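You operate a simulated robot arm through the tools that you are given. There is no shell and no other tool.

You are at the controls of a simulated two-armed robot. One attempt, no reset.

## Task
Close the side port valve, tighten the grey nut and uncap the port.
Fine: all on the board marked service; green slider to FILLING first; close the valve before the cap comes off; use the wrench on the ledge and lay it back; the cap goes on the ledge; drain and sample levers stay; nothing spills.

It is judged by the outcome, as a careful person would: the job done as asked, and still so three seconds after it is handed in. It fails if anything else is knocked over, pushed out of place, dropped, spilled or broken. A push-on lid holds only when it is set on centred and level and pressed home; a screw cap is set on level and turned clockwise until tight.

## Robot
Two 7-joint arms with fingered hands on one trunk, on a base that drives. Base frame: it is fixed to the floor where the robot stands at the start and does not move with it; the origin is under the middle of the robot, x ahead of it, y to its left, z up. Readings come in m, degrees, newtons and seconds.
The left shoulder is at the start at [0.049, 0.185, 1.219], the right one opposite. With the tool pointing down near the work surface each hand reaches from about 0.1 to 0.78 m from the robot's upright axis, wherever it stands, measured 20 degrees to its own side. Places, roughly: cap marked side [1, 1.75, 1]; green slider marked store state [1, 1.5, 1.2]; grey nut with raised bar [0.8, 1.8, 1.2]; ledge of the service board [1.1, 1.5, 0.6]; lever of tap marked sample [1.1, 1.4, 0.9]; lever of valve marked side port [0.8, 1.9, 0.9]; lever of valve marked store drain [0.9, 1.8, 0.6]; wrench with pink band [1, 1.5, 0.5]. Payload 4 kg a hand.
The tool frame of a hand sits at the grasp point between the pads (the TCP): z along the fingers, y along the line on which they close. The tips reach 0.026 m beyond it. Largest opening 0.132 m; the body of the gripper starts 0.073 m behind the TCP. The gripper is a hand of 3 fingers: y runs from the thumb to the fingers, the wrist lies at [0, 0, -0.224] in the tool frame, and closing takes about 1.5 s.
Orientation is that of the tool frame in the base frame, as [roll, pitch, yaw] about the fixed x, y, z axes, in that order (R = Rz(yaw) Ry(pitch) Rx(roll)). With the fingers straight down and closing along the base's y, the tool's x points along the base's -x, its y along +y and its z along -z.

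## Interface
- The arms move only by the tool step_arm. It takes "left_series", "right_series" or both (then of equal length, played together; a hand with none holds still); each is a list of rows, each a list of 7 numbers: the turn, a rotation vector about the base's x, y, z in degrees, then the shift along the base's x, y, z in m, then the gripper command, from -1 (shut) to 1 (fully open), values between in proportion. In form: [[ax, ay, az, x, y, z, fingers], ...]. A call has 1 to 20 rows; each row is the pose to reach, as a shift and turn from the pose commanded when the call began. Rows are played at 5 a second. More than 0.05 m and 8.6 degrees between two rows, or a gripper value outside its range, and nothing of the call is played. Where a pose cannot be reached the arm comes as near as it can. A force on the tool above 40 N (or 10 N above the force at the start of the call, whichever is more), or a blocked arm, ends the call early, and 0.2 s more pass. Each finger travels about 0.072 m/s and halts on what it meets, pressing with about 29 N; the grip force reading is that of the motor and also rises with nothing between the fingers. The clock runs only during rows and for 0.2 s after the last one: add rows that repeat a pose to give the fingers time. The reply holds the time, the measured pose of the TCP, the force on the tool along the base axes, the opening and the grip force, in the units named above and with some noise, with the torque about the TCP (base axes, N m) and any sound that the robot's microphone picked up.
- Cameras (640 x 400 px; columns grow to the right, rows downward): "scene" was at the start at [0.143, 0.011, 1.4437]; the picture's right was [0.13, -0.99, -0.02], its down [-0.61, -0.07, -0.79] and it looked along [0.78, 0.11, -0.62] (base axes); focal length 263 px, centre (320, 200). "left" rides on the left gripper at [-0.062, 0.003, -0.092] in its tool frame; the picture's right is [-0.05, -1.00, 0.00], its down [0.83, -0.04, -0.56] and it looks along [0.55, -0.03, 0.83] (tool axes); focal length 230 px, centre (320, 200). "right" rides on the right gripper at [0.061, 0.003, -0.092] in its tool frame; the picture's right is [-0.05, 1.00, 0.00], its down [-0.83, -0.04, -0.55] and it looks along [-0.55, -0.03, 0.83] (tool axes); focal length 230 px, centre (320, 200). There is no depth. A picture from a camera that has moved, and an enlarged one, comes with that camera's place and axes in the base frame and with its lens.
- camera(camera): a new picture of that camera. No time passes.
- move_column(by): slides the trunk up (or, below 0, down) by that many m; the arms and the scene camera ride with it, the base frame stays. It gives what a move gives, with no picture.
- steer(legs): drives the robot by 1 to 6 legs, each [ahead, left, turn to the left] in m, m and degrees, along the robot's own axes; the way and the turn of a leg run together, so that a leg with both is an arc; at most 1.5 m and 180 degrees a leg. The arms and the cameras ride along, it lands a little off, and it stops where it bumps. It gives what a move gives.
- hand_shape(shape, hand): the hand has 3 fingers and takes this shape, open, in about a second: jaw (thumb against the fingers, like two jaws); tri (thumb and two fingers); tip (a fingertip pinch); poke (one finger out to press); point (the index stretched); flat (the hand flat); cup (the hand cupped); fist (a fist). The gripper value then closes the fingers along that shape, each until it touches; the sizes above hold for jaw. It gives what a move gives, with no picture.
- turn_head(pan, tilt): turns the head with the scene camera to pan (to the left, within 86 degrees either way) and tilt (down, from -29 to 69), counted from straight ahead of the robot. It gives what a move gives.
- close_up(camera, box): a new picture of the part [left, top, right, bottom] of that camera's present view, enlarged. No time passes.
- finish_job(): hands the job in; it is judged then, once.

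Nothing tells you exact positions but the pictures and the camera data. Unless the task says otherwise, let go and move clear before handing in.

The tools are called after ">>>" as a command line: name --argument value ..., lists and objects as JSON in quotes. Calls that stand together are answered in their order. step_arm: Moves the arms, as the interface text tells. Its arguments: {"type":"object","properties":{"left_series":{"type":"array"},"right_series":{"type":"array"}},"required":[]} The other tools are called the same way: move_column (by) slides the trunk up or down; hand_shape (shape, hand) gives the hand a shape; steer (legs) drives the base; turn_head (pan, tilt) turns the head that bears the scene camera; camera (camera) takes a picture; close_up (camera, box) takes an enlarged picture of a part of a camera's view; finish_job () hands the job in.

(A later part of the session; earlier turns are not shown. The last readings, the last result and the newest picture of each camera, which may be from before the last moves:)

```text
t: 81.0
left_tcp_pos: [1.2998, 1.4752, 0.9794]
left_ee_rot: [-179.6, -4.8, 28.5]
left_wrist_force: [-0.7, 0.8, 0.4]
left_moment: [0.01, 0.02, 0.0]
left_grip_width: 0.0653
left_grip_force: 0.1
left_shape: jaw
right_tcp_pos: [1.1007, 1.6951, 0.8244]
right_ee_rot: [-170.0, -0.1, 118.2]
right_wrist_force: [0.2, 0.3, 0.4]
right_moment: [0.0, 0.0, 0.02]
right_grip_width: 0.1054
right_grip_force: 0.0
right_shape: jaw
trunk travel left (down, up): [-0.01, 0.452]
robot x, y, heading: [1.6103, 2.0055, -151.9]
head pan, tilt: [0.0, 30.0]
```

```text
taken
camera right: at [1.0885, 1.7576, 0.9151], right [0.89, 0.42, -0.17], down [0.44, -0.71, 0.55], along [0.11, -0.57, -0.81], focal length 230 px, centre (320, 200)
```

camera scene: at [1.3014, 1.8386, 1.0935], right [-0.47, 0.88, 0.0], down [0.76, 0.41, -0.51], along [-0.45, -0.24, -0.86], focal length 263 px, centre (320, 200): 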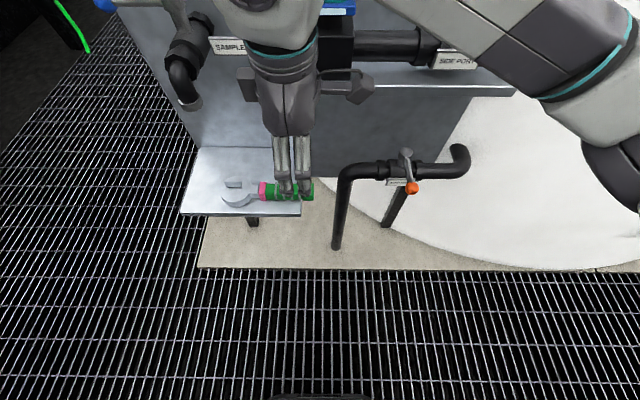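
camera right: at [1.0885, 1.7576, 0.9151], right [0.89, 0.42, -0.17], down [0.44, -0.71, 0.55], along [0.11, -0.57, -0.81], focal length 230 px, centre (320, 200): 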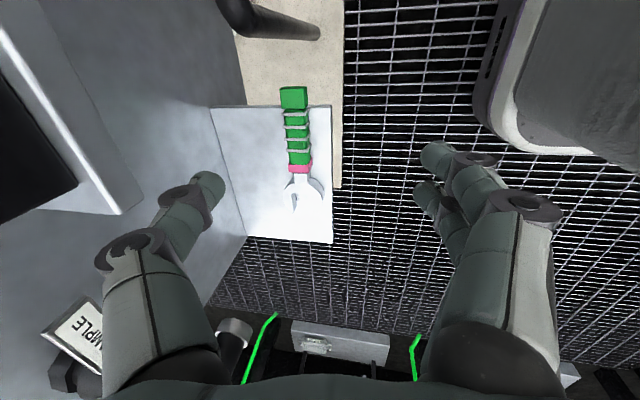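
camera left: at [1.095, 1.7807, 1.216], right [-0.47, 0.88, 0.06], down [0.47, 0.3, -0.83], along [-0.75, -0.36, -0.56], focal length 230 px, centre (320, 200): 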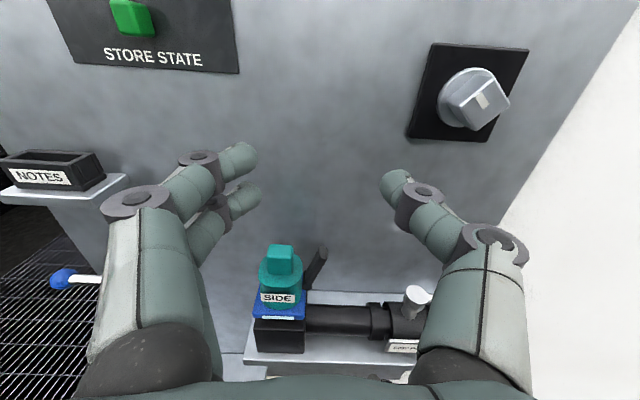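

The wrench handle axis runs along the ledge at f≈-1.69, r 0.885–0.993; ledge top z≈0.563. I'll bring the right hand above the handle with a 60 mm opening and check alignment.

>>> step_arm --right_series '[[0, 0, 0, 0.0094, -0.0176, -0.04, 0.3], [0, 0, 0, 0.0188, -0.0353, -0.08, 0], [0, 0, 0, 0.0244, -0.0457, -0.1244, -0.09], [0, 0, 0, -0.0109, -0.0645, -0.1244, -0.09], [0, 0, 0, -0.0456, -0.0831, -0.1244, -0.09], [0, 0, 0, -0.0456, -0.0831, -0.1244, -0.09]]'

>>> camera --camera "right"

>>> camera --camera "scene"

```text
t: 82.4
left_tcp_pos: [1.3003, 1.4746, 0.9797]
left_ee_rot: [-179.6, -4.7, 28.4]
left_wrist_force: [0.5, -0.1, 0.3]
left_moment: [-0.02, 0.02, -0.01]
left_grip_width: 0.0654
left_grip_force: 0.0
left_shape: jaw
right_tcp_pos: [1.0572, 1.6112, 0.6983]
right_ee_rot: [-170.0, 0.1, 118.2]
right_wrist_force: [-0.4, 0.2, 0.3]
right_moment: [-0.03, 0.02, 0.03]
right_grip_width: 0.0606
right_grip_force: 0.0
right_shape: jaw
trunk travel left (down, up): [-0.01, 0.452]
robot x, y, heading: [1.6109, 2.0024, -152.0]
head pan, tilt: [0.0, 30.0]
```

```text
taken
camera right: at [1.0458, 1.6737, 0.7905], right [0.89, 0.42, -0.17], down [0.44, -0.71, 0.55], along [0.11, -0.57, -0.81], focal length 230 px, centre (320, 200)
```

right: 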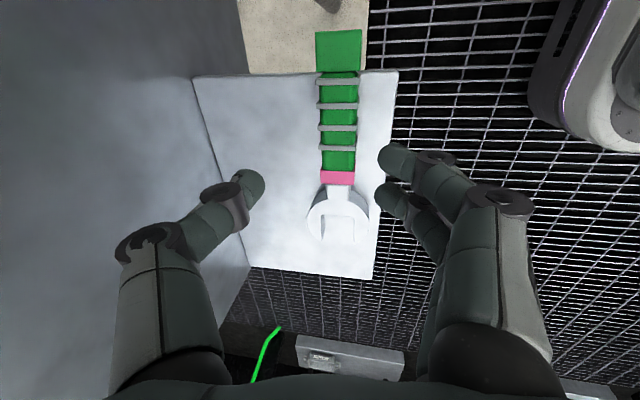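

```text
taken
camera scene: at [1.3015, 1.8384, 1.0935], right [-0.47, 0.88, 0.0], down [0.76, 0.41, -0.51], along [-0.45, -0.24, -0.86], focal length 263 px, centre (320, 200)
```

scene: 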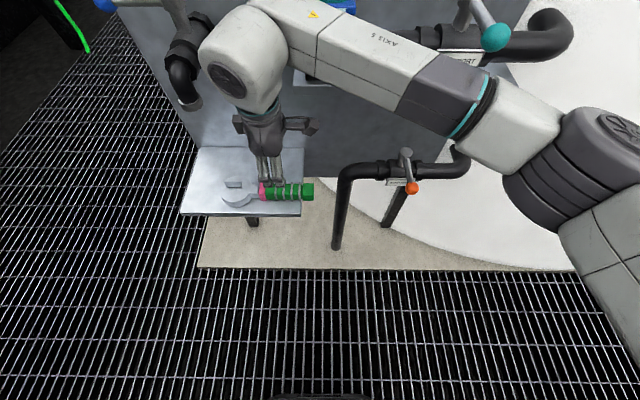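

Alignment is good: the handle will be centred between thumb and fingers after a straight descent. Lowering to z≈0.60.

>>> step_arm --right_series '[[0, 0, 0, 0, 0, -0.035, -0.09], [0, 0, 0, 0, 0, -0.07, -0.09], [0, 0, 0, 0, 0, -0.09, -0.09], [0, 0, 0, 0, 0, -0.097, -0.09], [0, 0, 0, 0, 0, -0.097, -0.09]]'

>>> camera --camera "right"

>>> close_up --camera "scene" --box '[170, 60, 370, 230]'

```text
t: 83.8
left_tcp_pos: [1.3045, 1.4817, 0.9821]
left_ee_rot: [-179.8, -4.4, 28.4]
left_wrist_force: [-1.0, 1.1, 0.3]
left_moment: [-0.02, 0.01, -0.03]
left_grip_width: 0.0653
left_grip_force: 0.0
left_shape: jaw
right_tcp_pos: [1.0662, 1.6072, 0.6257]
right_ee_rot: [-168.1, 1.3, 119.4]
right_wrist_force: [-0.4, 0.4, 0.4]
right_moment: [0.02, 0.01, 0.02]
right_grip_width: 0.0604
right_grip_force: 0.0
right_shape: jaw
trunk travel left (down, up): [-0.01, 0.452]
robot x, y, heading: [1.6113, 2.0046, -151.6]
head pan, tilt: [0.0, 30.0]
stopped in row 5 (right hand): the arm was blocked; the commanded pose is now the measured one
```

```text
taken
camera right: at [1.0539, 1.672, 0.7148], right [0.88, 0.43, -0.21], down [0.46, -0.68, 0.57], along [0.11, -0.6, -0.79], focal length 230 px, centre (320, 200)
```

right: 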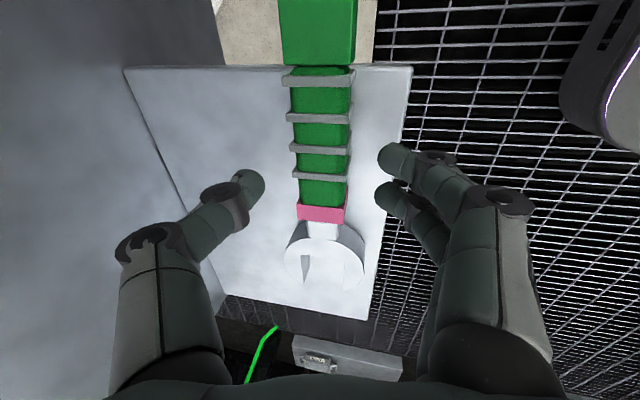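

```text
2.35 times, centred on (270, 145) of scene
camera zoom: at [1.3082, 1.8457, 1.0948], right [-0.47, 0.88, 0.0], down [0.76, 0.4, -0.51], along [-0.45, -0.24, -0.86], focal length 619 px, centre (438, 329)
```

zoom: 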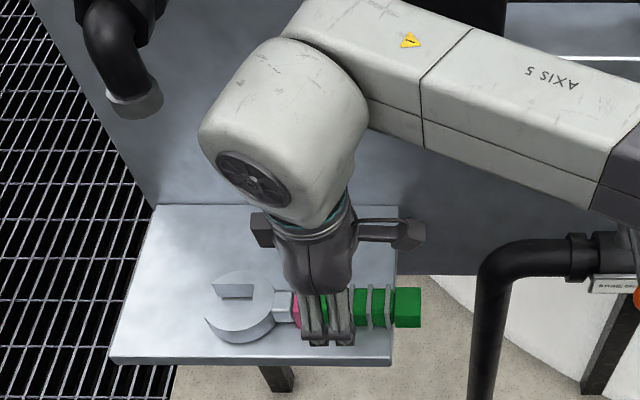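

The arm got blocked at z≈0.626 – probably the wrist or forearm against the shelf edge. I'll look at the whole arm before moving.

>>> camera --camera "scene"

>>> close_up --camera "scene" --box '[230, 0, 530, 187]'

```text
taken
camera scene: at [1.3082, 1.8457, 1.0948], right [-0.47, 0.88, 0.0], down [0.76, 0.4, -0.51], along [-0.45, -0.24, -0.86], focal length 263 px, centre (320, 200)
```

scene: 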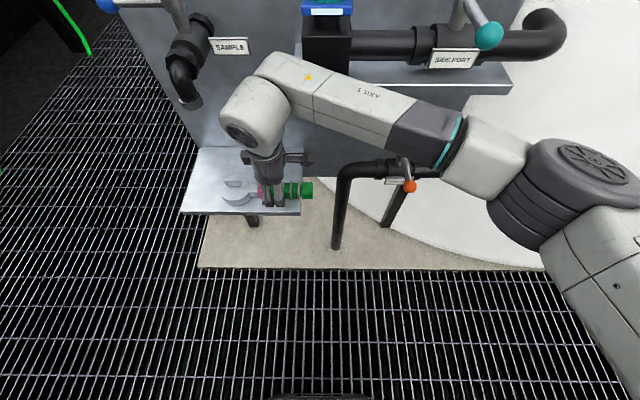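

```text
2.13 times, centred on (380, 94) of scene
camera zoom: at [1.3082, 1.8457, 1.0948], right [-0.47, 0.88, 0.0], down [0.76, 0.4, -0.51], along [-0.45, -0.24, -0.86], focal length 561 px, centre (192, 427)
```

zoom: 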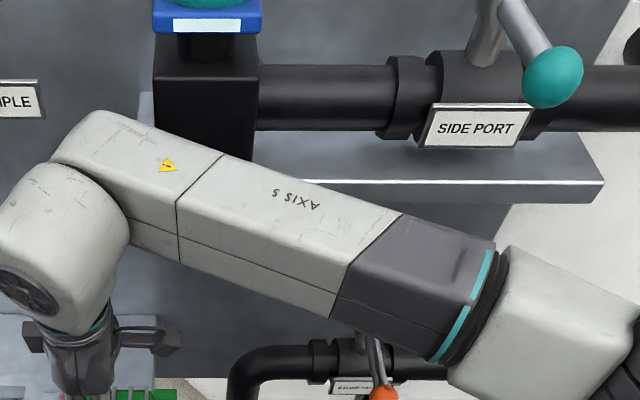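

The right forearm piece is touching the shelf's front-left corner. I'll lift and back off the hand, then shift the base to the left so the forearm reaches the ledge from the front instead.

>>> step_arm --right_series '[[0.5, -0.2, -0.3, 0.0, 0.0, 0.03, -0.09], [1.0, -0.4, -0.6, 0.0, 0.0, 0.06, -0.09], [1.5, -0.6, -0.9, 0.0176, 0.0094, 0.085, -0.09], [2.0, -0.8, -1.1, 0.0529, 0.0283, 0.1, -0.09], [2.26, -0.95, -1.3, 0.0882, 0.0471, 0.11, -0.09], [2.26, -0.95, -1.3, 0.1235, 0.0659, 0.12, -0.09], [2.26, -0.95, -1.3, 0.1588, 0.0848, 0.13, -0.09], [2.26, -0.95, -1.3, 0.1588, 0.0848, 0.13, -0.09]]'

>>> camera --camera "scene"

```text
t: 85.6
left_tcp_pos: [1.2998, 1.4748, 0.9787]
left_ee_rot: [-179.8, -4.9, 28.4]
left_wrist_force: [0.5, -0.3, -0.9]
left_moment: [0.01, -0.01, -0.01]
left_grip_width: 0.0656
left_grip_force: 0.0
left_shape: jaw
right_tcp_pos: [1.2173, 1.6909, 0.7424]
right_ee_rot: [-170.9, -0.9, 117.4]
right_wrist_force: [0.8, 0.0, 0.3]
right_moment: [-0.04, 0.0, -0.03]
right_grip_width: 0.0602
right_grip_force: 0.0
right_shape: jaw
trunk travel left (down, up): [-0.01, 0.452]
robot x, y, heading: [1.6117, 1.9986, -151.4]
head pan, tilt: [0.0, 30.0]
```

```text
taken
camera scene: at [1.3016, 1.8383, 1.0931], right [-0.47, 0.88, 0.0], down [0.76, 0.41, -0.51], along [-0.45, -0.24, -0.86], focal length 263 px, centre (320, 200)
```

scene: 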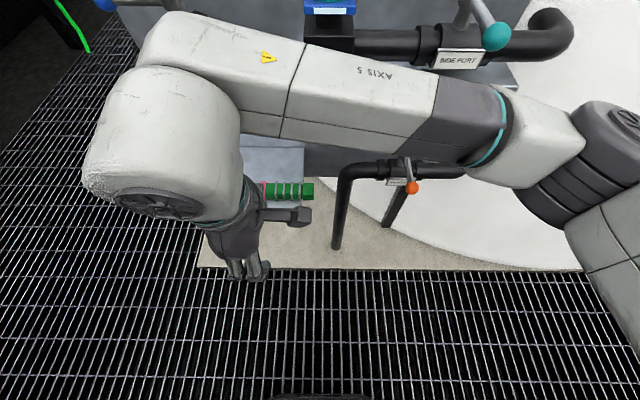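

Lever and drain are untouched. Driving 0.25 m to the left.

>>> steer --legs '[[0, 0.25, 0]]'

>>> camera --camera "scene"

```text
t: 87.4
left_tcp_pos: [1.418, 1.2577, 0.9775]
left_ee_rot: [-179.6, -4.9, 28.6]
left_wrist_force: [0.2, -0.7, -0.2]
left_moment: [0.04, 0.02, -0.04]
left_grip_width: 0.0652
left_grip_force: 0.1
left_shape: jaw
right_tcp_pos: [1.335, 1.4736, 0.7426]
right_ee_rot: [-170.9, -0.7, 117.5]
right_wrist_force: [0.0, -1.1, -0.4]
right_moment: [0.0, -0.01, 0.0]
right_grip_width: 0.0604
right_grip_force: 0.0
right_shape: jaw
trunk travel left (down, up): [-0.01, 0.452]
robot x, y, heading: [1.7235, 1.7878, -151.8]
head pan, tilt: [0.0, 30.0]
```

```text
taken
camera scene: at [1.4188, 1.6212, 1.0934], right [-0.47, 0.88, 0.0], down [0.76, 0.41, -0.51], along [-0.45, -0.24, -0.86], focal length 263 px, centre (320, 200)
```

scene: 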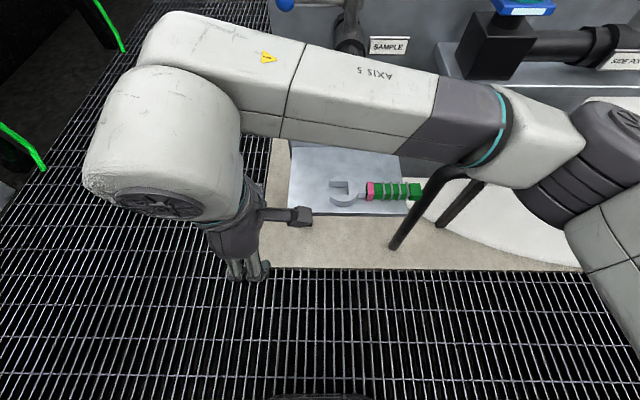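

Now I'll move the hand right to line up with the handle again, still in front of the ledge.

>>> step_arm --right_series '[[-0.19, 0.07, 0.1, -0.0199, 0.0373, -0.007, -0.09], [-0.38, 0.14, 0.2, -0.0399, 0.0747, -0.014, -0.09], [-0.57, 0.21, 0.3, -0.0598, 0.112, -0.021, -0.09], [-0.75, 0.28, 0.4, -0.0797, 0.1494, -0.028, -0.09], [-0.94, 0.35, 0.5, -0.0997, 0.1867, -0.035, -0.09], [-1.13, 0.417, 0.6, -0.1196, 0.2241, -0.042, -0.09], [-1.13, 0.417, 0.6, -0.1549, 0.2053, -0.042, -0.09], [-1.13, 0.417, 0.6, -0.1901, 0.1864, -0.042, -0.09], [-1.13, 0.417, 0.6, -0.1901, 0.1864, -0.042, -0.09]]'

>>> camera --camera "scene"

>>> camera --camera "right"

```text
t: 89.4
left_tcp_pos: [1.4171, 1.258, 0.98]
left_ee_rot: [-179.7, -4.9, 28.5]
left_wrist_force: [0.8, -0.1, -0.8]
left_moment: [-0.01, -0.02, 0.03]
left_grip_width: 0.0652
left_grip_force: 0.0
left_shape: jaw
right_tcp_pos: [1.1424, 1.6627, 0.7025]
right_ee_rot: [-170.0, 0.0, 118.1]
right_wrist_force: [0.4, 0.3, 0.2]
right_moment: [-0.01, 0.02, -0.01]
right_grip_width: 0.06
right_grip_force: 0.1
right_shape: jaw
trunk travel left (down, up): [-0.01, 0.452]
robot x, y, heading: [1.7253, 1.7885, -151.4]
head pan, tilt: [0.0, 30.0]
```

```text
taken
camera scene: at [1.4185, 1.6222, 1.0935], right [-0.47, 0.88, 0.0], down [0.76, 0.41, -0.51], along [-0.45, -0.24, -0.86], focal length 263 px, centre (320, 200)
```

scene: 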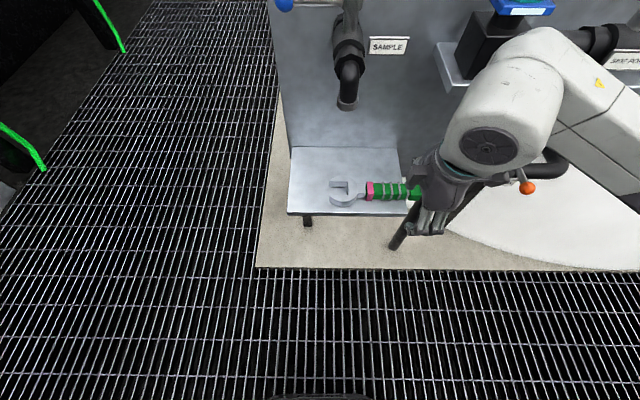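

```text
taken
camera right: at [1.1306, 1.7241, 0.7938], right [0.89, 0.42, -0.17], down [0.44, -0.71, 0.55], along [0.11, -0.57, -0.81], focal length 230 px, centre (320, 200)
```

right: 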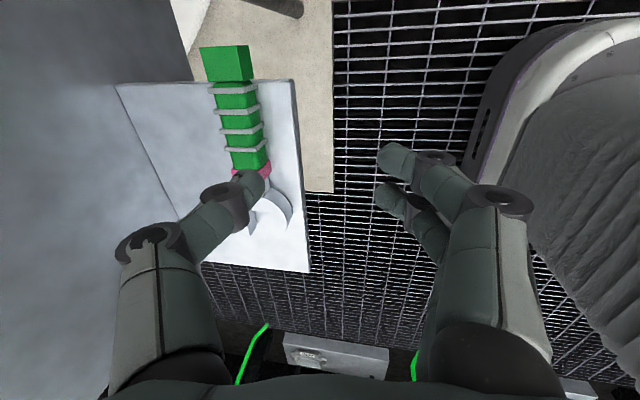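

The forearm still comes from the side. Raising the trunk will make the arm reach down more from above/front, giving clearance to the shelf. I'll raise it and lower the hand again.

>>> move_column --by 0.18

>>> step_arm --right_series '[[0, 0, 0, 0, 0, -0.04, -0.09], [0, 0, 0, 0, 0, -0.08, -0.09], [0, 0, 0, 0, 0, -0.12, -0.09], [0, 0, 0, 0, 0, -0.16, -0.09], [0, 0, 0, 0, 0, -0.18, -0.09], [0, 0, 0, 0, 0, -0.18, -0.09]]'

>>> camera --camera "scene"

>>> camera --camera "right"

```text
t: 91.4
left_tcp_pos: [1.4162, 1.2589, 1.1572]
left_ee_rot: [-179.7, -4.9, 28.5]
left_wrist_force: [-0.2, -0.2, 0.1]
left_moment: [-0.04, -0.03, -0.02]
left_grip_width: 0.0656
left_grip_force: 0.1
left_shape: jaw
right_tcp_pos: [1.1448, 1.6611, 0.88]
right_ee_rot: [-170.0, 0.0, 118.2]
right_wrist_force: [0.2, 0.3, 0.9]
right_moment: [0.0, -0.02, -0.03]
right_grip_width: 0.0604
right_grip_force: 0.1
right_shape: jaw
trunk travel left (down, up): [-0.19, 0.272]
robot x, y, heading: [1.731, 1.7882, -151.6]
head pan, tilt: [0.0, 30.0]
```

```text
t: 92.8
left_tcp_pos: [1.4174, 1.2573, 1.1593]
left_ee_rot: [-179.7, -4.8, 28.5]
left_wrist_force: [-0.1, -0.6, -0.1]
left_moment: [-0.01, -0.01, 0.03]
left_grip_width: 0.0656
left_grip_force: 0.1
left_shape: jaw
right_tcp_pos: [1.1447, 1.6601, 0.7017]
right_ee_rot: [-170.1, 0.1, 118.1]
right_wrist_force: [0.2, -0.3, -0.2]
right_moment: [0.02, 0.0, 0.01]
right_grip_width: 0.0599
right_grip_force: 0.0
right_shape: jaw
trunk travel left (down, up): [-0.19, 0.272]
robot x, y, heading: [1.7283, 1.7932, -151.9]
head pan, tilt: [0.0, 30.0]
```

```text
taken
camera scene: at [1.5615, 1.6993, 1.3719], right [-0.47, 0.88, 0.0], down [0.58, 0.31, -0.76], along [-0.67, -0.36, -0.65], focal length 263 px, centre (320, 200)
```

scene: 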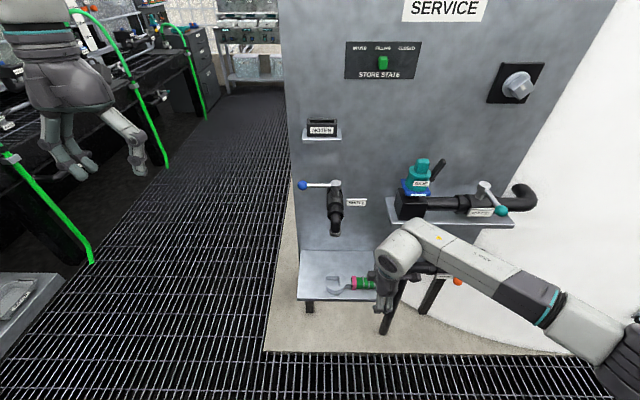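

```text
taken
camera right: at [1.1327, 1.723, 0.7925], right [0.89, 0.42, -0.17], down [0.44, -0.71, 0.55], along [0.11, -0.57, -0.81], focal length 230 px, centre (320, 200)
```

right: 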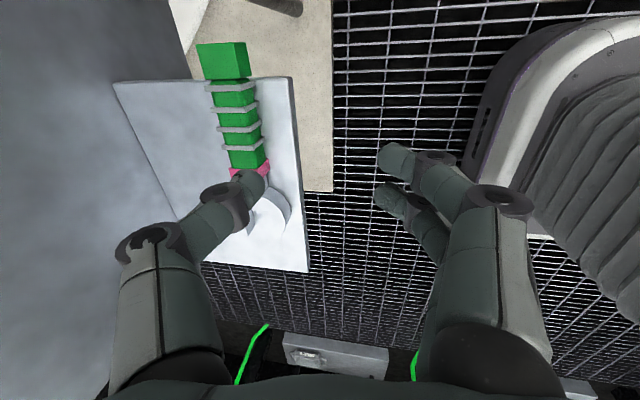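

The arm now extends more from the front. Moving forward over the handle again at z≈0.70, then checking clearance.

>>> step_arm --right_series '[[0, 0, 0, -0.0294, -0.0157, 0, -0.09], [0, 0, 0, -0.0588, -0.0314, 0, -0.09], [0, 0, 0, -0.0882, -0.0471, 0, -0.09], [0, 0, 0, -0.0882, -0.0471, -0.03, -0.09], [0, 0, 0, -0.0882, -0.0471, -0.03, -0.09]]'

>>> camera --camera "scene"

>>> close_up --camera "scene" --box '[340, 160, 540, 330]'

>>> camera --camera "right"

```text
t: 94.0
left_tcp_pos: [1.4169, 1.2591, 1.1587]
left_ee_rot: [-179.7, -4.8, 28.5]
left_wrist_force: [0.4, 0.0, -0.4]
left_moment: [-0.03, -0.02, 0.03]
left_grip_width: 0.0658
left_grip_force: 0.1
left_shape: jaw
right_tcp_pos: [1.0549, 1.6139, 0.6716]
right_ee_rot: [-170.0, 0.0, 118.1]
right_wrist_force: [1.3, 0.5, 0.4]
right_moment: [-0.01, -0.01, 0.0]
right_grip_width: 0.0602
right_grip_force: 0.0
right_shape: jaw
trunk travel left (down, up): [-0.19, 0.272]
robot x, y, heading: [1.7271, 1.7921, -151.8]
head pan, tilt: [0.0, 30.0]
```

```text
taken
camera scene: at [1.5618, 1.6992, 1.3719], right [-0.47, 0.88, 0.0], down [0.58, 0.31, -0.76], along [-0.67, -0.36, -0.65], focal length 263 px, centre (320, 200)
```

scene: 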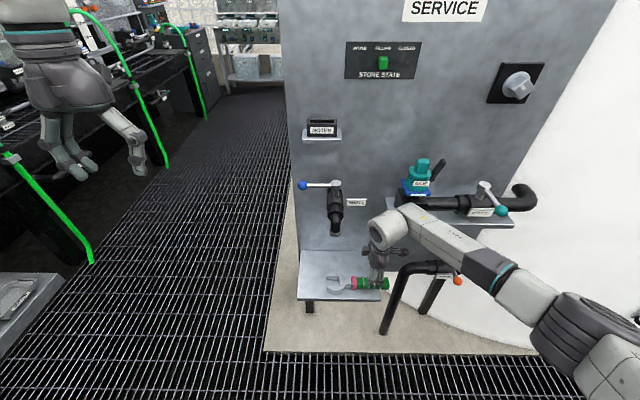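

```text
2.35 times, centred on (440, 245) of scene
camera zoom: at [1.5618, 1.6992, 1.3719], right [-0.47, 0.88, 0.0], down [0.58, 0.31, -0.76], along [-0.67, -0.36, -0.65], focal length 619 px, centre (38, 94)
```

zoom: 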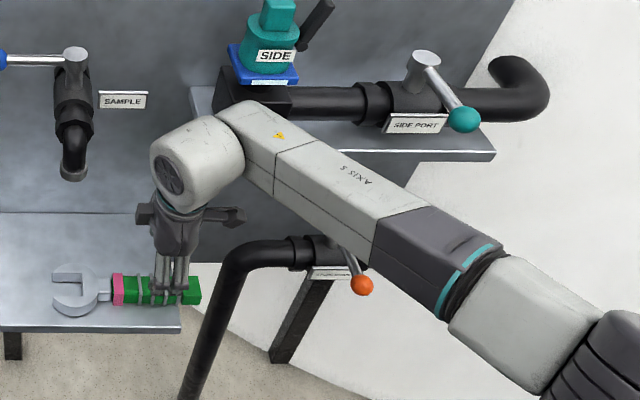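

```text
taken
camera right: at [1.0434, 1.6765, 0.7623], right [0.89, 0.42, -0.17], down [0.44, -0.71, 0.55], along [0.11, -0.57, -0.81], focal length 230 px, centre (320, 200)
```

right: 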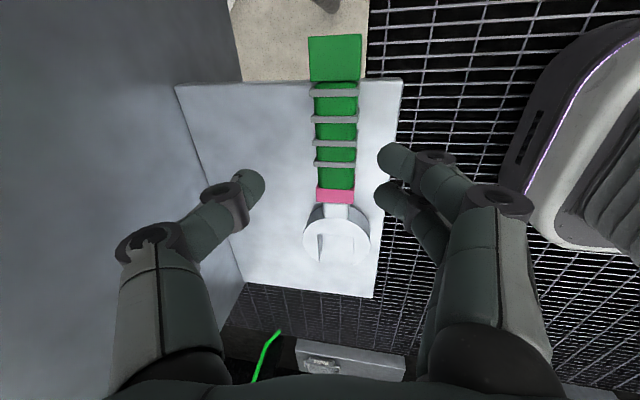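

The forearm is near the shelf corner again. I'll lean the hand 20° about the board-normal axis (wrist to the left), which keeps the fingers flush to the handle but moves the wrist away from the shelf.

>>> step_arm --right_series '[[5.88, 3.14, 0, 0, 0, 0, -0.09], [11.76, 6.28, 0, 0, 0, 0, -0.09], [17.64, 9.42, 0, 0, 0, 0, -0.09], [17.64, 9.42, 0, 0, 0, 0, -0.09]]'

>>> close_up --camera "scene" --box '[280, 160, 480, 330]'

>>> camera --camera "right"

```text
t: 95.0
left_tcp_pos: [1.4167, 1.2585, 1.1588]
left_ee_rot: [-179.7, -4.8, 28.5]
left_wrist_force: [0.1, 0.4, 0.3]
left_moment: [-0.05, -0.03, 0.01]
left_grip_width: 0.0655
left_grip_force: 0.0
left_shape: jaw
right_tcp_pos: [1.0561, 1.6147, 0.6713]
right_ee_rot: [-170.0, -20.1, 118.2]
right_wrist_force: [0.6, 0.9, 0.6]
right_moment: [-0.02, -0.02, 0.02]
right_grip_width: 0.0603
right_grip_force: 0.0
right_shape: jaw
trunk travel left (down, up): [-0.19, 0.272]
robot x, y, heading: [1.7285, 1.7853, -151.5]
head pan, tilt: [0.0, 30.0]
```

```text
2.35 times, centred on (380, 245) of scene
camera zoom: at [1.5613, 1.6997, 1.3718], right [-0.47, 0.88, 0.0], down [0.58, 0.31, -0.76], along [-0.67, -0.36, -0.65], focal length 619 px, centre (179, 94)
```

zoom: 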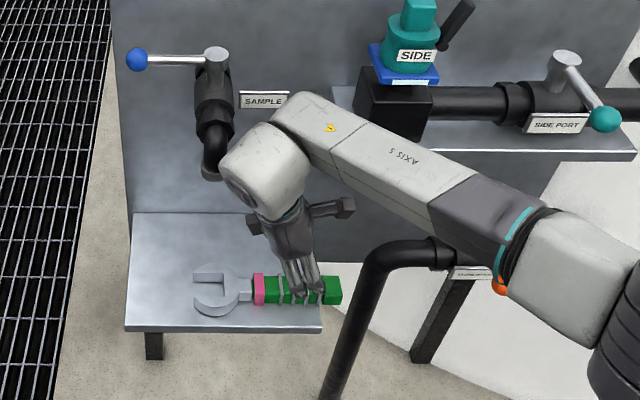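

```text
taken
camera right: at [1.0598, 1.6461, 0.7775], right [0.86, 0.47, -0.18], down [0.5, -0.83, 0.24], along [-0.04, -0.29, -0.95], focal length 230 px, centre (320, 200)
```

right: 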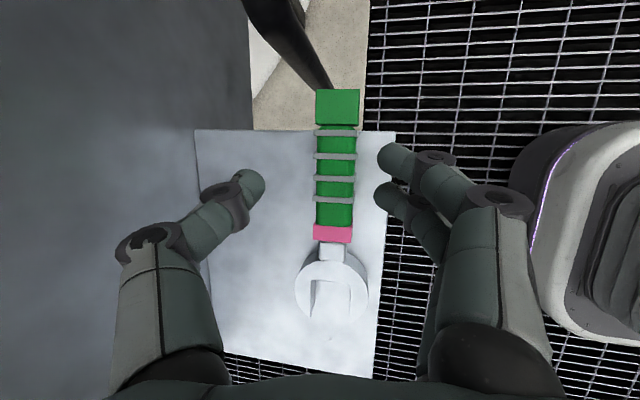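

The lean helps but the forearm's offset housing still looks too close to the shelf. A better approach: retract, and stand further left, turned ~35° to the right, so the right forearm comes straight from the front. First I'll lift and retract the hand.

>>> step_arm --right_series '[[0, 0, 0, 0, 0, 0.04, -0.09], [-5.88, -3.14, 0, 0, 0, 0.08, -0.09], [-11.76, -6.28, 0, 0.0265, 0.0141, 0.12, -0.09], [-17.64, -9.42, 0, 0.0617, 0.033, 0.15, -0.09], [-17.64, -9.42, 0, 0.1014, 0.0542, 0.16, -0.09], [-17.64, -9.42, 0, 0.1411, 0.0754, 0.17, -0.09], [-17.64, -9.42, 0, 0.1764, 0.0942, 0.18, -0.09], [-17.64, -9.42, 0, 0.2117, 0.113, 0.19, -0.09]]'

>>> camera --camera "scene"

```text
t: 96.8
left_tcp_pos: [1.4186, 1.2589, 1.1602]
left_ee_rot: [-179.7, -4.8, 28.5]
left_wrist_force: [0.6, 0.2, -0.8]
left_moment: [-0.01, 0.02, 0.0]
left_grip_width: 0.0658
left_grip_force: 0.0
left_shape: jaw
right_tcp_pos: [1.2679, 1.7285, 0.8619]
right_ee_rot: [-169.9, 0.0, 117.9]
right_wrist_force: [0.6, -0.3, -0.8]
right_moment: [-0.02, 0.01, -0.01]
right_grip_width: 0.06
right_grip_force: 0.1
right_shape: jaw
trunk travel left (down, up): [-0.19, 0.272]
robot x, y, heading: [1.7269, 1.788, -151.8]
head pan, tilt: [0.0, 30.0]
```

```text
taken
camera scene: at [1.5623, 1.6997, 1.372], right [-0.47, 0.88, 0.0], down [0.58, 0.31, -0.76], along [-0.67, -0.36, -0.65], focal length 263 px, centre (320, 200)
```

scene: 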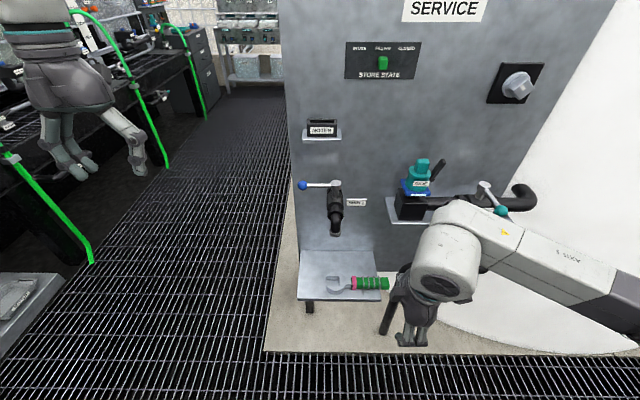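

Slider, valve and the other levers are fine. Driving left, then turning right 35°.

>>> steer --legs '[[0, 0.364, 0], [0, 0, -35]]'

>>> turn_head --pan 0 --tilt 35

>>> camera --camera "scene"

```text
t: 100.8
left_tcp_pos: [1.3412, 1.2142, 1.1581]
left_ee_rot: [-179.7, -4.9, -6.0]
left_wrist_force: [-0.3, 0.2, 0.0]
left_moment: [0.0, 0.0, 0.03]
left_grip_width: 0.0657
left_grip_force: 0.1
left_shape: jaw
right_tcp_pos: [1.4834, 1.6869, 0.8619]
right_ee_rot: [-170.0, 0.0, 83.7]
right_wrist_force: [0.3, 0.3, -0.1]
right_moment: [0.0, 0.01, 0.01]
right_grip_width: 0.0604
right_grip_force: 0.0
right_shape: jaw
trunk travel left (down, up): [-0.19, 0.272]
robot x, y, heading: [1.8965, 1.4756, 173.8]
head pan, tilt: [0.0, 30.0]
```

```text
t: 101.4
left_tcp_pos: [1.3414, 1.2143, 1.1588]
left_ee_rot: [-179.7, -4.9, -6.0]
left_wrist_force: [-0.5, 0.5, -0.6]
left_moment: [0.03, 0.02, 0.0]
left_grip_width: 0.0656
left_grip_force: 0.2
left_shape: jaw
right_tcp_pos: [1.4836, 1.6865, 0.8626]
right_ee_rot: [-170.0, -0.1, 83.5]
right_wrist_force: [1.1, 0.9, 0.1]
right_moment: [0.05, 0.04, 0.0]
right_grip_width: 0.06
right_grip_force: 0.0
right_shape: jaw
trunk travel left (down, up): [-0.19, 0.272]
robot x, y, heading: [1.8981, 1.4722, 173.8]
head pan, tilt: [0.0, 35.0]
```

```text
taken
camera scene: at [1.7136, 1.4944, 1.3646], right [0.11, 0.99, 0.0], down [0.71, -0.08, -0.7], along [-0.69, 0.08, -0.72], focal length 263 px, centre (320, 200)
```

scene: 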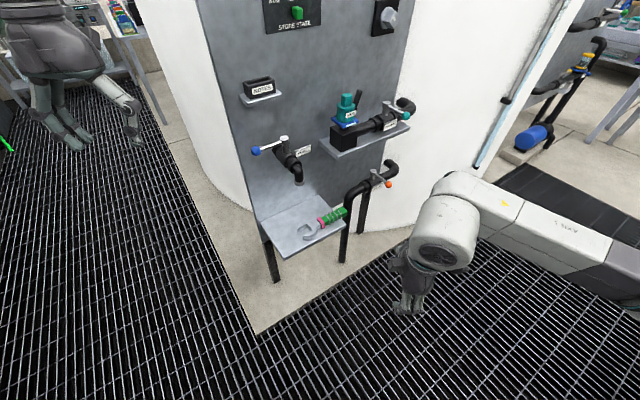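

Now the approach is frontal. I'll drive the last bit toward the ledge, straighten the right hand to vertical, and yaw it so its fingers close across the handle.

>>> steer --legs '[[0.152, 0.104, 0]]'

>>> step_arm --right_series '[[-0.54, -4.97, 0, 0, 0, 0, 0], [-1.08, -9.94, 0, 0, 0, 0, 0]]'

>>> step_arm --right_series '[[0, 0, -8.08, 0, 0, 0, 0], [0, 0, -16.17, 0, 0, 0, 0], [0, 0, -24.25, 0, 0, 0, 0], [0, 0, -32.33, 0, 0, 0, 0], [0, 0, -40.42, 0, 0, 0, 0], [0, 0, -48.5, 0, 0, 0, 0], [0, 0, -56.58, 0, 0, 0, 0], [0, 0, -64.67, 0, 0, 0, 0], [0, 0, -72.75, 0, 0, 0, 0], [0, 0, -80.83, 0, 0, 0, 0], [0, 0, -88.92, 0, 0, 0, 0], [0, 0, -97.0, 0, 0, 0, 0], [0, 0, -105.08, 0, 0, 0, 0], [0, 0, -113.17, 0, 0, 0, 0], [0, 0, -121.25, 0, 0, 0, 0], [0, 0, -129.33, 0, 0, 0, 0], [0, 0, -137.42, 0, 0, 0, 0], [0, 0, -145.5, 0, 0, 0, 0]]'

>>> camera --camera "scene"

>>> camera --camera "right"

```text
t: 103.0
left_tcp_pos: [1.1766, 1.127, 1.1589]
left_ee_rot: [-179.6, -4.8, -6.0]
left_wrist_force: [-0.4, -0.9, 1.2]
left_moment: [0.01, 0.01, -0.03]
left_grip_width: 0.0653
left_grip_force: 0.1
left_shape: jaw
right_tcp_pos: [1.3186, 1.5997, 0.8618]
right_ee_rot: [-170.0, 0.0, 83.6]
right_wrist_force: [-0.3, 0.3, -0.6]
right_moment: [-0.02, -0.01, 0.0]
right_grip_width: 0.0602
right_grip_force: 0.1
right_shape: jaw
trunk travel left (down, up): [-0.19, 0.272]
robot x, y, heading: [1.7359, 1.3868, 173.9]
head pan, tilt: [0.0, 35.0]
```

```text
t: 103.5
left_tcp_pos: [1.176, 1.1276, 1.1582]
left_ee_rot: [-179.5, -4.9, -6.0]
left_wrist_force: [0.1, -0.5, -0.4]
left_moment: [-0.01, -0.03, 0.0]
left_grip_width: 0.0654
left_grip_force: 0.1
left_shape: jaw
right_tcp_pos: [1.3177, 1.5995, 0.8609]
right_ee_rot: [179.9, 0.0, 83.5]
right_wrist_force: [-1.2, 1.1, 0.1]
right_moment: [0.0, -0.01, 0.03]
right_grip_width: 0.0653
right_grip_force: 0.0
right_shape: jaw
trunk travel left (down, up): [-0.19, 0.272]
robot x, y, heading: [1.7355, 1.3898, 173.8]
head pan, tilt: [0.0, 35.0]
```

```text
t: 107.3
left_tcp_pos: [1.1788, 1.1271, 1.159]
left_ee_rot: [-179.6, -4.9, -5.9]
left_wrist_force: [-0.1, 0.3, 0.8]
left_moment: [0.01, -0.01, 0.0]
left_grip_width: 0.0656
left_grip_force: 0.0
left_shape: jaw
right_tcp_pos: [1.2986, 1.6456, 0.7819]
right_ee_rot: [179.0, -0.2, -61.4]
right_wrist_force: [0.2, -0.8, 0.4]
right_moment: [0.04, 0.01, 0.01]
right_grip_width: 0.0656
right_grip_force: 0.0
right_shape: jaw
right hand out of reach, approached as far as the arm can: row 16, 17, 18
trunk travel left (down, up): [-0.19, 0.272]
robot x, y, heading: [1.7369, 1.3879, 173.7]
head pan, tilt: [0.0, 35.0]
```

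```text
taken
camera scene: at [1.5501, 1.4072, 1.3646], right [0.11, 0.99, 0.0], down [0.71, -0.08, -0.7], along [-0.69, 0.08, -0.72], focal length 263 px, centre (320, 200)
```

scene: 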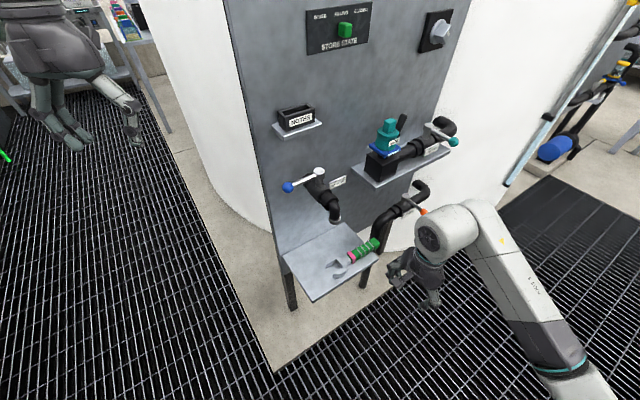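

```text
taken
camera right: at [1.3255, 1.5904, 0.8751], right [-0.9, -0.43, 0.02], down [-0.35, 0.76, 0.55], along [-0.25, 0.49, -0.83], focal length 230 px, centre (320, 200)
```

right: 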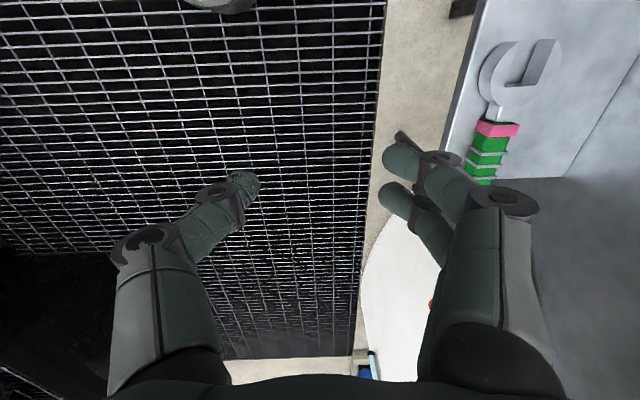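

The yaw brushed a joint limit in the retracted pose. I'll extend toward the ledge (where the arm has more freedom), coming in low in front of the ledge, and check.

>>> step_arm --right_series '[[0, 0, 0, -0.0183, 0.011, -0.0335, 0], [0, 0, 0, -0.0366, 0.0219, -0.067, 0], [0, 0, 0, -0.0549, 0.0329, -0.1005, 0], [0, 0, 0, -0.0731, 0.0439, -0.134, 0], [0, 0, 0, -0.0914, 0.0548, -0.1675, 0], [0, 0, 0, -0.1097, 0.0658, -0.201, 0], [0, 0, 0, -0.1097, 0.0658, -0.201, 0]]'

>>> camera --camera "scene"

>>> camera --camera "right"

```text
t: 109.0
left_tcp_pos: [1.178, 1.1285, 1.1594]
left_ee_rot: [-179.6, -4.8, -6.0]
left_wrist_force: [0.1, -0.4, 0.7]
left_moment: [0.02, 0.0, -0.01]
left_grip_width: 0.0654
left_grip_force: 0.1
left_shape: jaw
right_tcp_pos: [1.1886, 1.7127, 0.5818]
right_ee_rot: [179.9, 0.1, -62.0]
right_wrist_force: [0.0, 0.6, 0.1]
right_moment: [-0.02, 0.01, 0.04]
right_grip_width: 0.0653
right_grip_force: 0.1
right_shape: jaw
trunk travel left (down, up): [-0.19, 0.272]
robot x, y, heading: [1.7349, 1.389, 173.7]
head pan, tilt: [0.0, 35.0]
```

```text
taken
camera scene: at [1.5504, 1.4074, 1.3647], right [0.11, 0.99, 0.0], down [0.71, -0.08, -0.7], along [-0.69, 0.08, -0.72], focal length 263 px, centre (320, 200)
```

scene: 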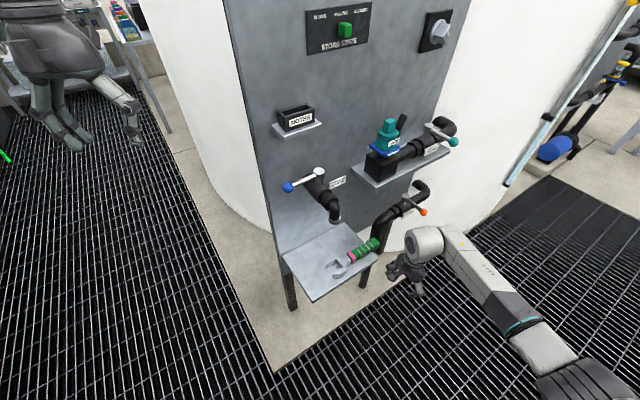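

```text
taken
camera right: at [1.2153, 1.6562, 0.6729], right [-0.91, -0.42, 0.0], down [-0.35, 0.75, 0.56], along [-0.24, 0.5, -0.83], focal length 230 px, centre (320, 200)
```

right: 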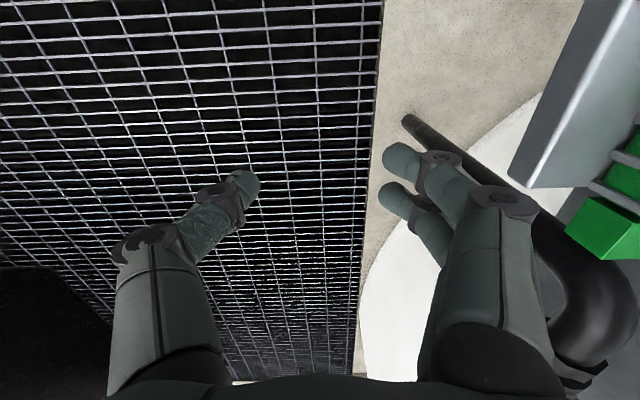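

Now the orientation is exact. I'll raise to z≈0.66 and move in over the handle.

>>> step_arm --right_series '[[0, 0, 0, 0, 0, 0.04, 0], [0, 0, 0, 0, 0, 0.08, 0], [0, 0, 0, -0.0334, -0.0252, 0.08, 0], [0, 0, 0, -0.0668, -0.0504, 0.08, 0], [0, 0, 0, -0.1002, -0.0755, 0.08, 0], [0, 0, 0, -0.1336, -0.1007, 0.08, 0], [0, 0, 0, -0.1336, -0.1007, 0.08, 0]]'

>>> camera --camera "scene"

>>> camera --camera "right"

```text
t: 110.5
left_tcp_pos: [1.1783, 1.1278, 1.1595]
left_ee_rot: [-179.6, -4.8, -6.0]
left_wrist_force: [-0.1, -0.7, -0.1]
left_moment: [-0.01, 0.0, 0.0]
left_grip_width: 0.0654
left_grip_force: 0.1
left_shape: jaw
right_tcp_pos: [1.0531, 1.6135, 0.6568]
right_ee_rot: [179.9, 0.0, -61.9]
right_wrist_force: [0.0, 0.0, 0.0]
right_moment: [0.0, -0.02, 0.01]
right_grip_width: 0.0656
right_grip_force: 0.1
right_shape: jaw
trunk travel left (down, up): [-0.19, 0.272]
robot x, y, heading: [1.7319, 1.3869, 173.7]
head pan, tilt: [0.0, 35.0]
```

```text
taken
camera scene: at [1.5504, 1.4087, 1.3647], right [0.11, 0.99, 0.0], down [0.71, -0.08, -0.7], along [-0.69, 0.07, -0.72], focal length 263 px, centre (320, 200)
```

scene: 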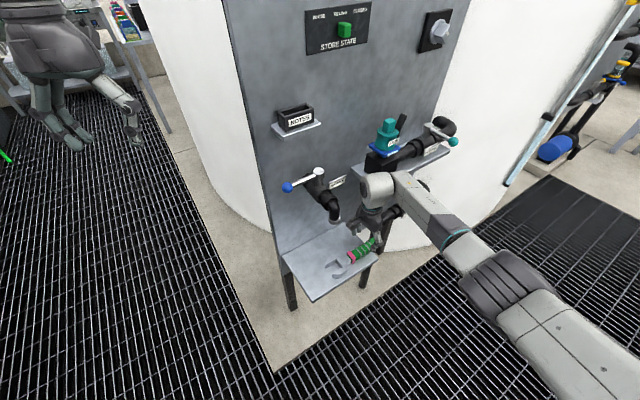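

```text
taken
camera right: at [1.0801, 1.5561, 0.7505], right [-0.91, -0.42, 0.0], down [-0.35, 0.75, 0.55], along [-0.24, 0.5, -0.83], focal length 230 px, centre (320, 200)
```

right: 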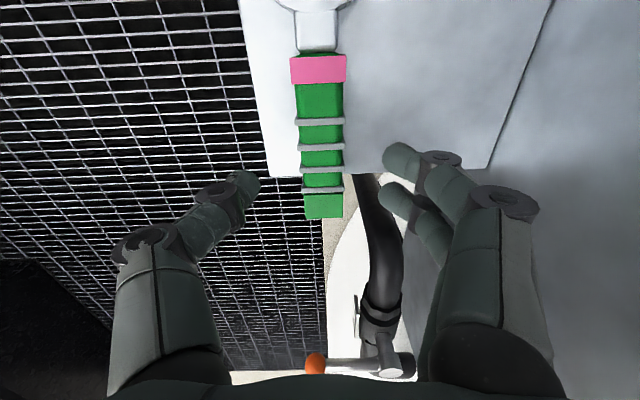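

>>> close_up --camera "scene" --box '[280, 110, 480, 310]'

>>> close_up --camera "scene" --box '[320, 140, 420, 240]'

```text
2.00 times, centred on (380, 210) of scene
camera zoom: at [1.5504, 1.4087, 1.3647], right [0.11, 0.99, 0.0], down [0.71, -0.08, -0.7], along [-0.69, 0.07, -0.72], focal length 526 px, centre (200, 180)
```

zoom: 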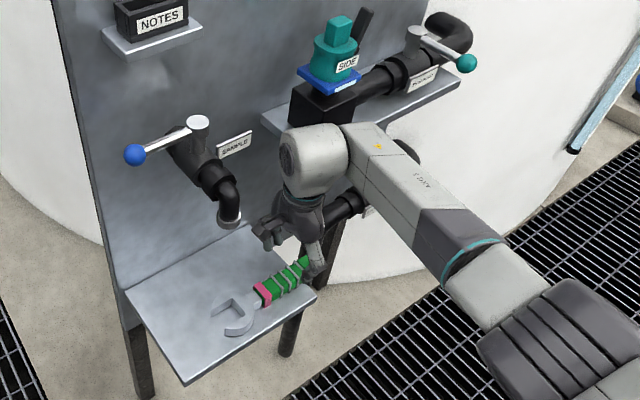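

```text
4.00 times, centred on (370, 190) of scene
camera zoom: at [1.5504, 1.4087, 1.3647], right [0.11, 0.99, 0.0], down [0.71, -0.08, -0.7], along [-0.69, 0.07, -0.72], focal length 1052 px, centre (120, 240)
```

zoom: 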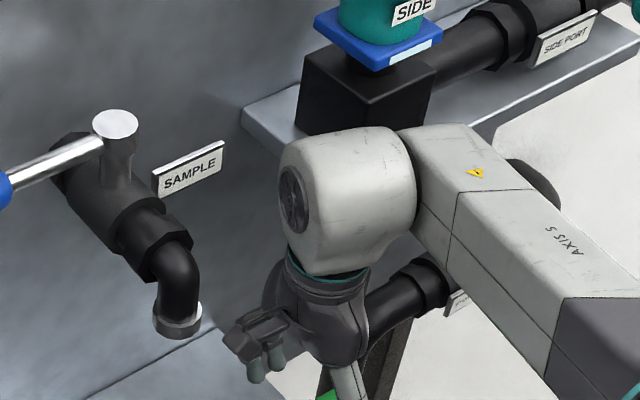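

The forearm housing sits beside the wrist near the shelf corner, so I'll tilt the hand back 15° before descending; that moves the wrist ~6 cm away from the shelf.

>>> step_arm --right_series '[[-3.53, 6.615, 0, 0.001, 0.0005, 0, 0], [-7.065, 13.23, 0, 0.0018, 0.0009, 0, 0], [-7.065, 13.23, 0, 0.0018, 0.0009, -0.015, -0.15], [-7.065, 13.23, 0, 0.0018, 0.0009, -0.03, -0.24], [-7.065, 13.23, 0, 0.0018, 0.0009, -0.03, -0.24]]'

>>> camera --camera "right"

>>> close_up --camera "scene" --box '[300, 140, 440, 280]'

```text
t: 111.8
left_tcp_pos: [1.1768, 1.1282, 1.1585]
left_ee_rot: [-179.6, -4.8, -6.0]
left_wrist_force: [0.4, -0.7, 0.4]
left_moment: [0.02, 0.04, 0.0]
left_grip_width: 0.0656
left_grip_force: 0.1
left_shape: jaw
right_tcp_pos: [1.0563, 1.6113, 0.6287]
right_ee_rot: [165.0, 0.0, -61.9]
right_wrist_force: [0.4, -0.4, -1.0]
right_moment: [-0.01, 0.0, -0.01]
right_grip_width: 0.0505
right_grip_force: 0.0
right_shape: jaw
trunk travel left (down, up): [-0.19, 0.272]
robot x, y, heading: [1.7307, 1.389, 173.8]
head pan, tilt: [0.0, 35.0]
```

```text
taken
camera right: at [1.1033, 1.5664, 0.7193], right [-0.88, -0.41, 0.26], down [-0.23, 0.82, 0.53], along [-0.43, 0.4, -0.81], focal length 230 px, centre (320, 200)
```

right: 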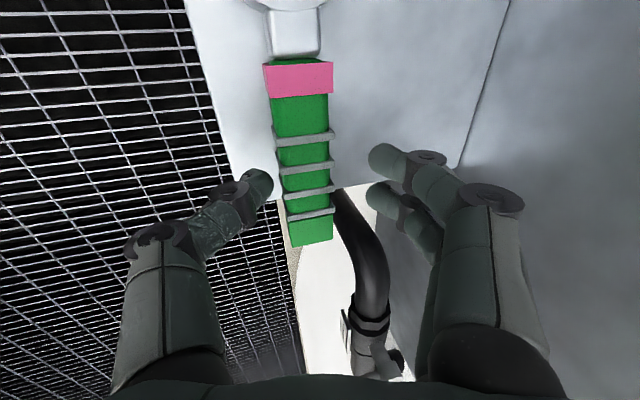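

```text
2.86 times, centred on (370, 210) of scene
camera zoom: at [1.5498, 1.4072, 1.3646], right [0.11, 0.99, 0.0], down [0.71, -0.08, -0.7], along [-0.69, 0.08, -0.72], focal length 751 px, centre (177, 171)
```

zoom: 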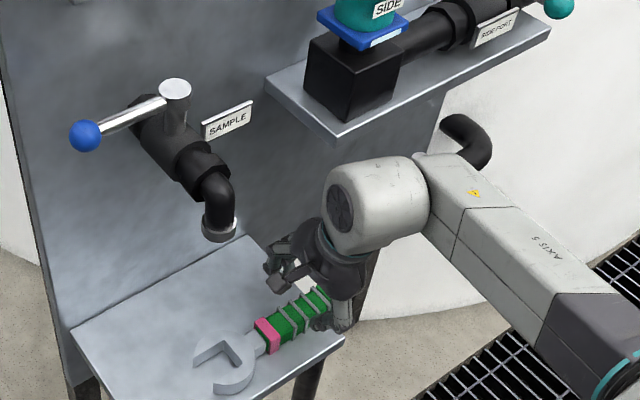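

Clear of the shelf now, and the handle will be centred after the descent. Lowering gently.

>>> step_arm --right_series '[[0, 0, 0, 0, 0, -0.01, -0.24], [0, 0, 0, 0, 0, -0.018, -0.24], [0, 0, 0, 0, 0, -0.025, -0.24], [0, 0, 0, 0, 0, -0.025, -0.3]]'

>>> camera --camera "right"

>>> close_up --camera "scene" --box '[300, 180, 420, 300]'

```text
t: 112.8
left_tcp_pos: [1.1776, 1.1279, 1.1595]
left_ee_rot: [-179.6, -4.8, -6.0]
left_wrist_force: [0.0, 0.5, -0.4]
left_moment: [-0.01, -0.02, 0.03]
left_grip_width: 0.0656
left_grip_force: 0.1
left_shape: jaw
right_tcp_pos: [1.0565, 1.6123, 0.604]
right_ee_rot: [165.0, -0.1, -62.0]
right_wrist_force: [-0.1, -0.1, -0.7]
right_moment: [-0.02, -0.02, 0.03]
right_grip_width: 0.0466
right_grip_force: 0.0
right_shape: jaw
trunk travel left (down, up): [-0.19, 0.272]
robot x, y, heading: [1.7338, 1.3885, 173.8]
head pan, tilt: [0.0, 35.0]
```

```text
taken
camera right: at [1.1038, 1.5661, 0.6954], right [-0.88, -0.41, 0.26], down [-0.23, 0.82, 0.52], along [-0.43, 0.4, -0.81], focal length 230 px, centre (320, 200)
```

right: 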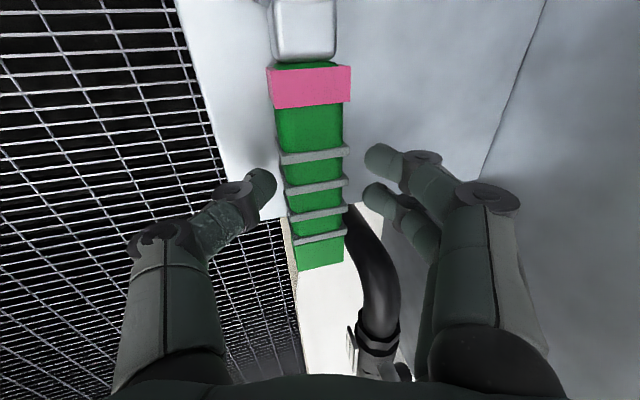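

```text
3.33 times, centred on (360, 240) of scene
camera zoom: at [1.5498, 1.4074, 1.3646], right [0.11, 0.99, 0.0], down [0.71, -0.08, -0.7], along [-0.69, 0.08, -0.72], focal length 877 px, centre (187, 67)
```

zoom: 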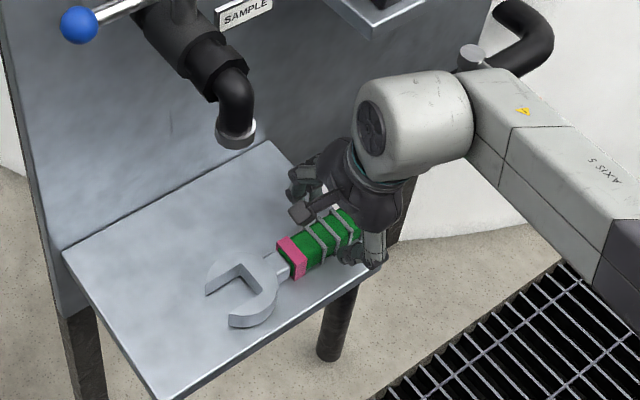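

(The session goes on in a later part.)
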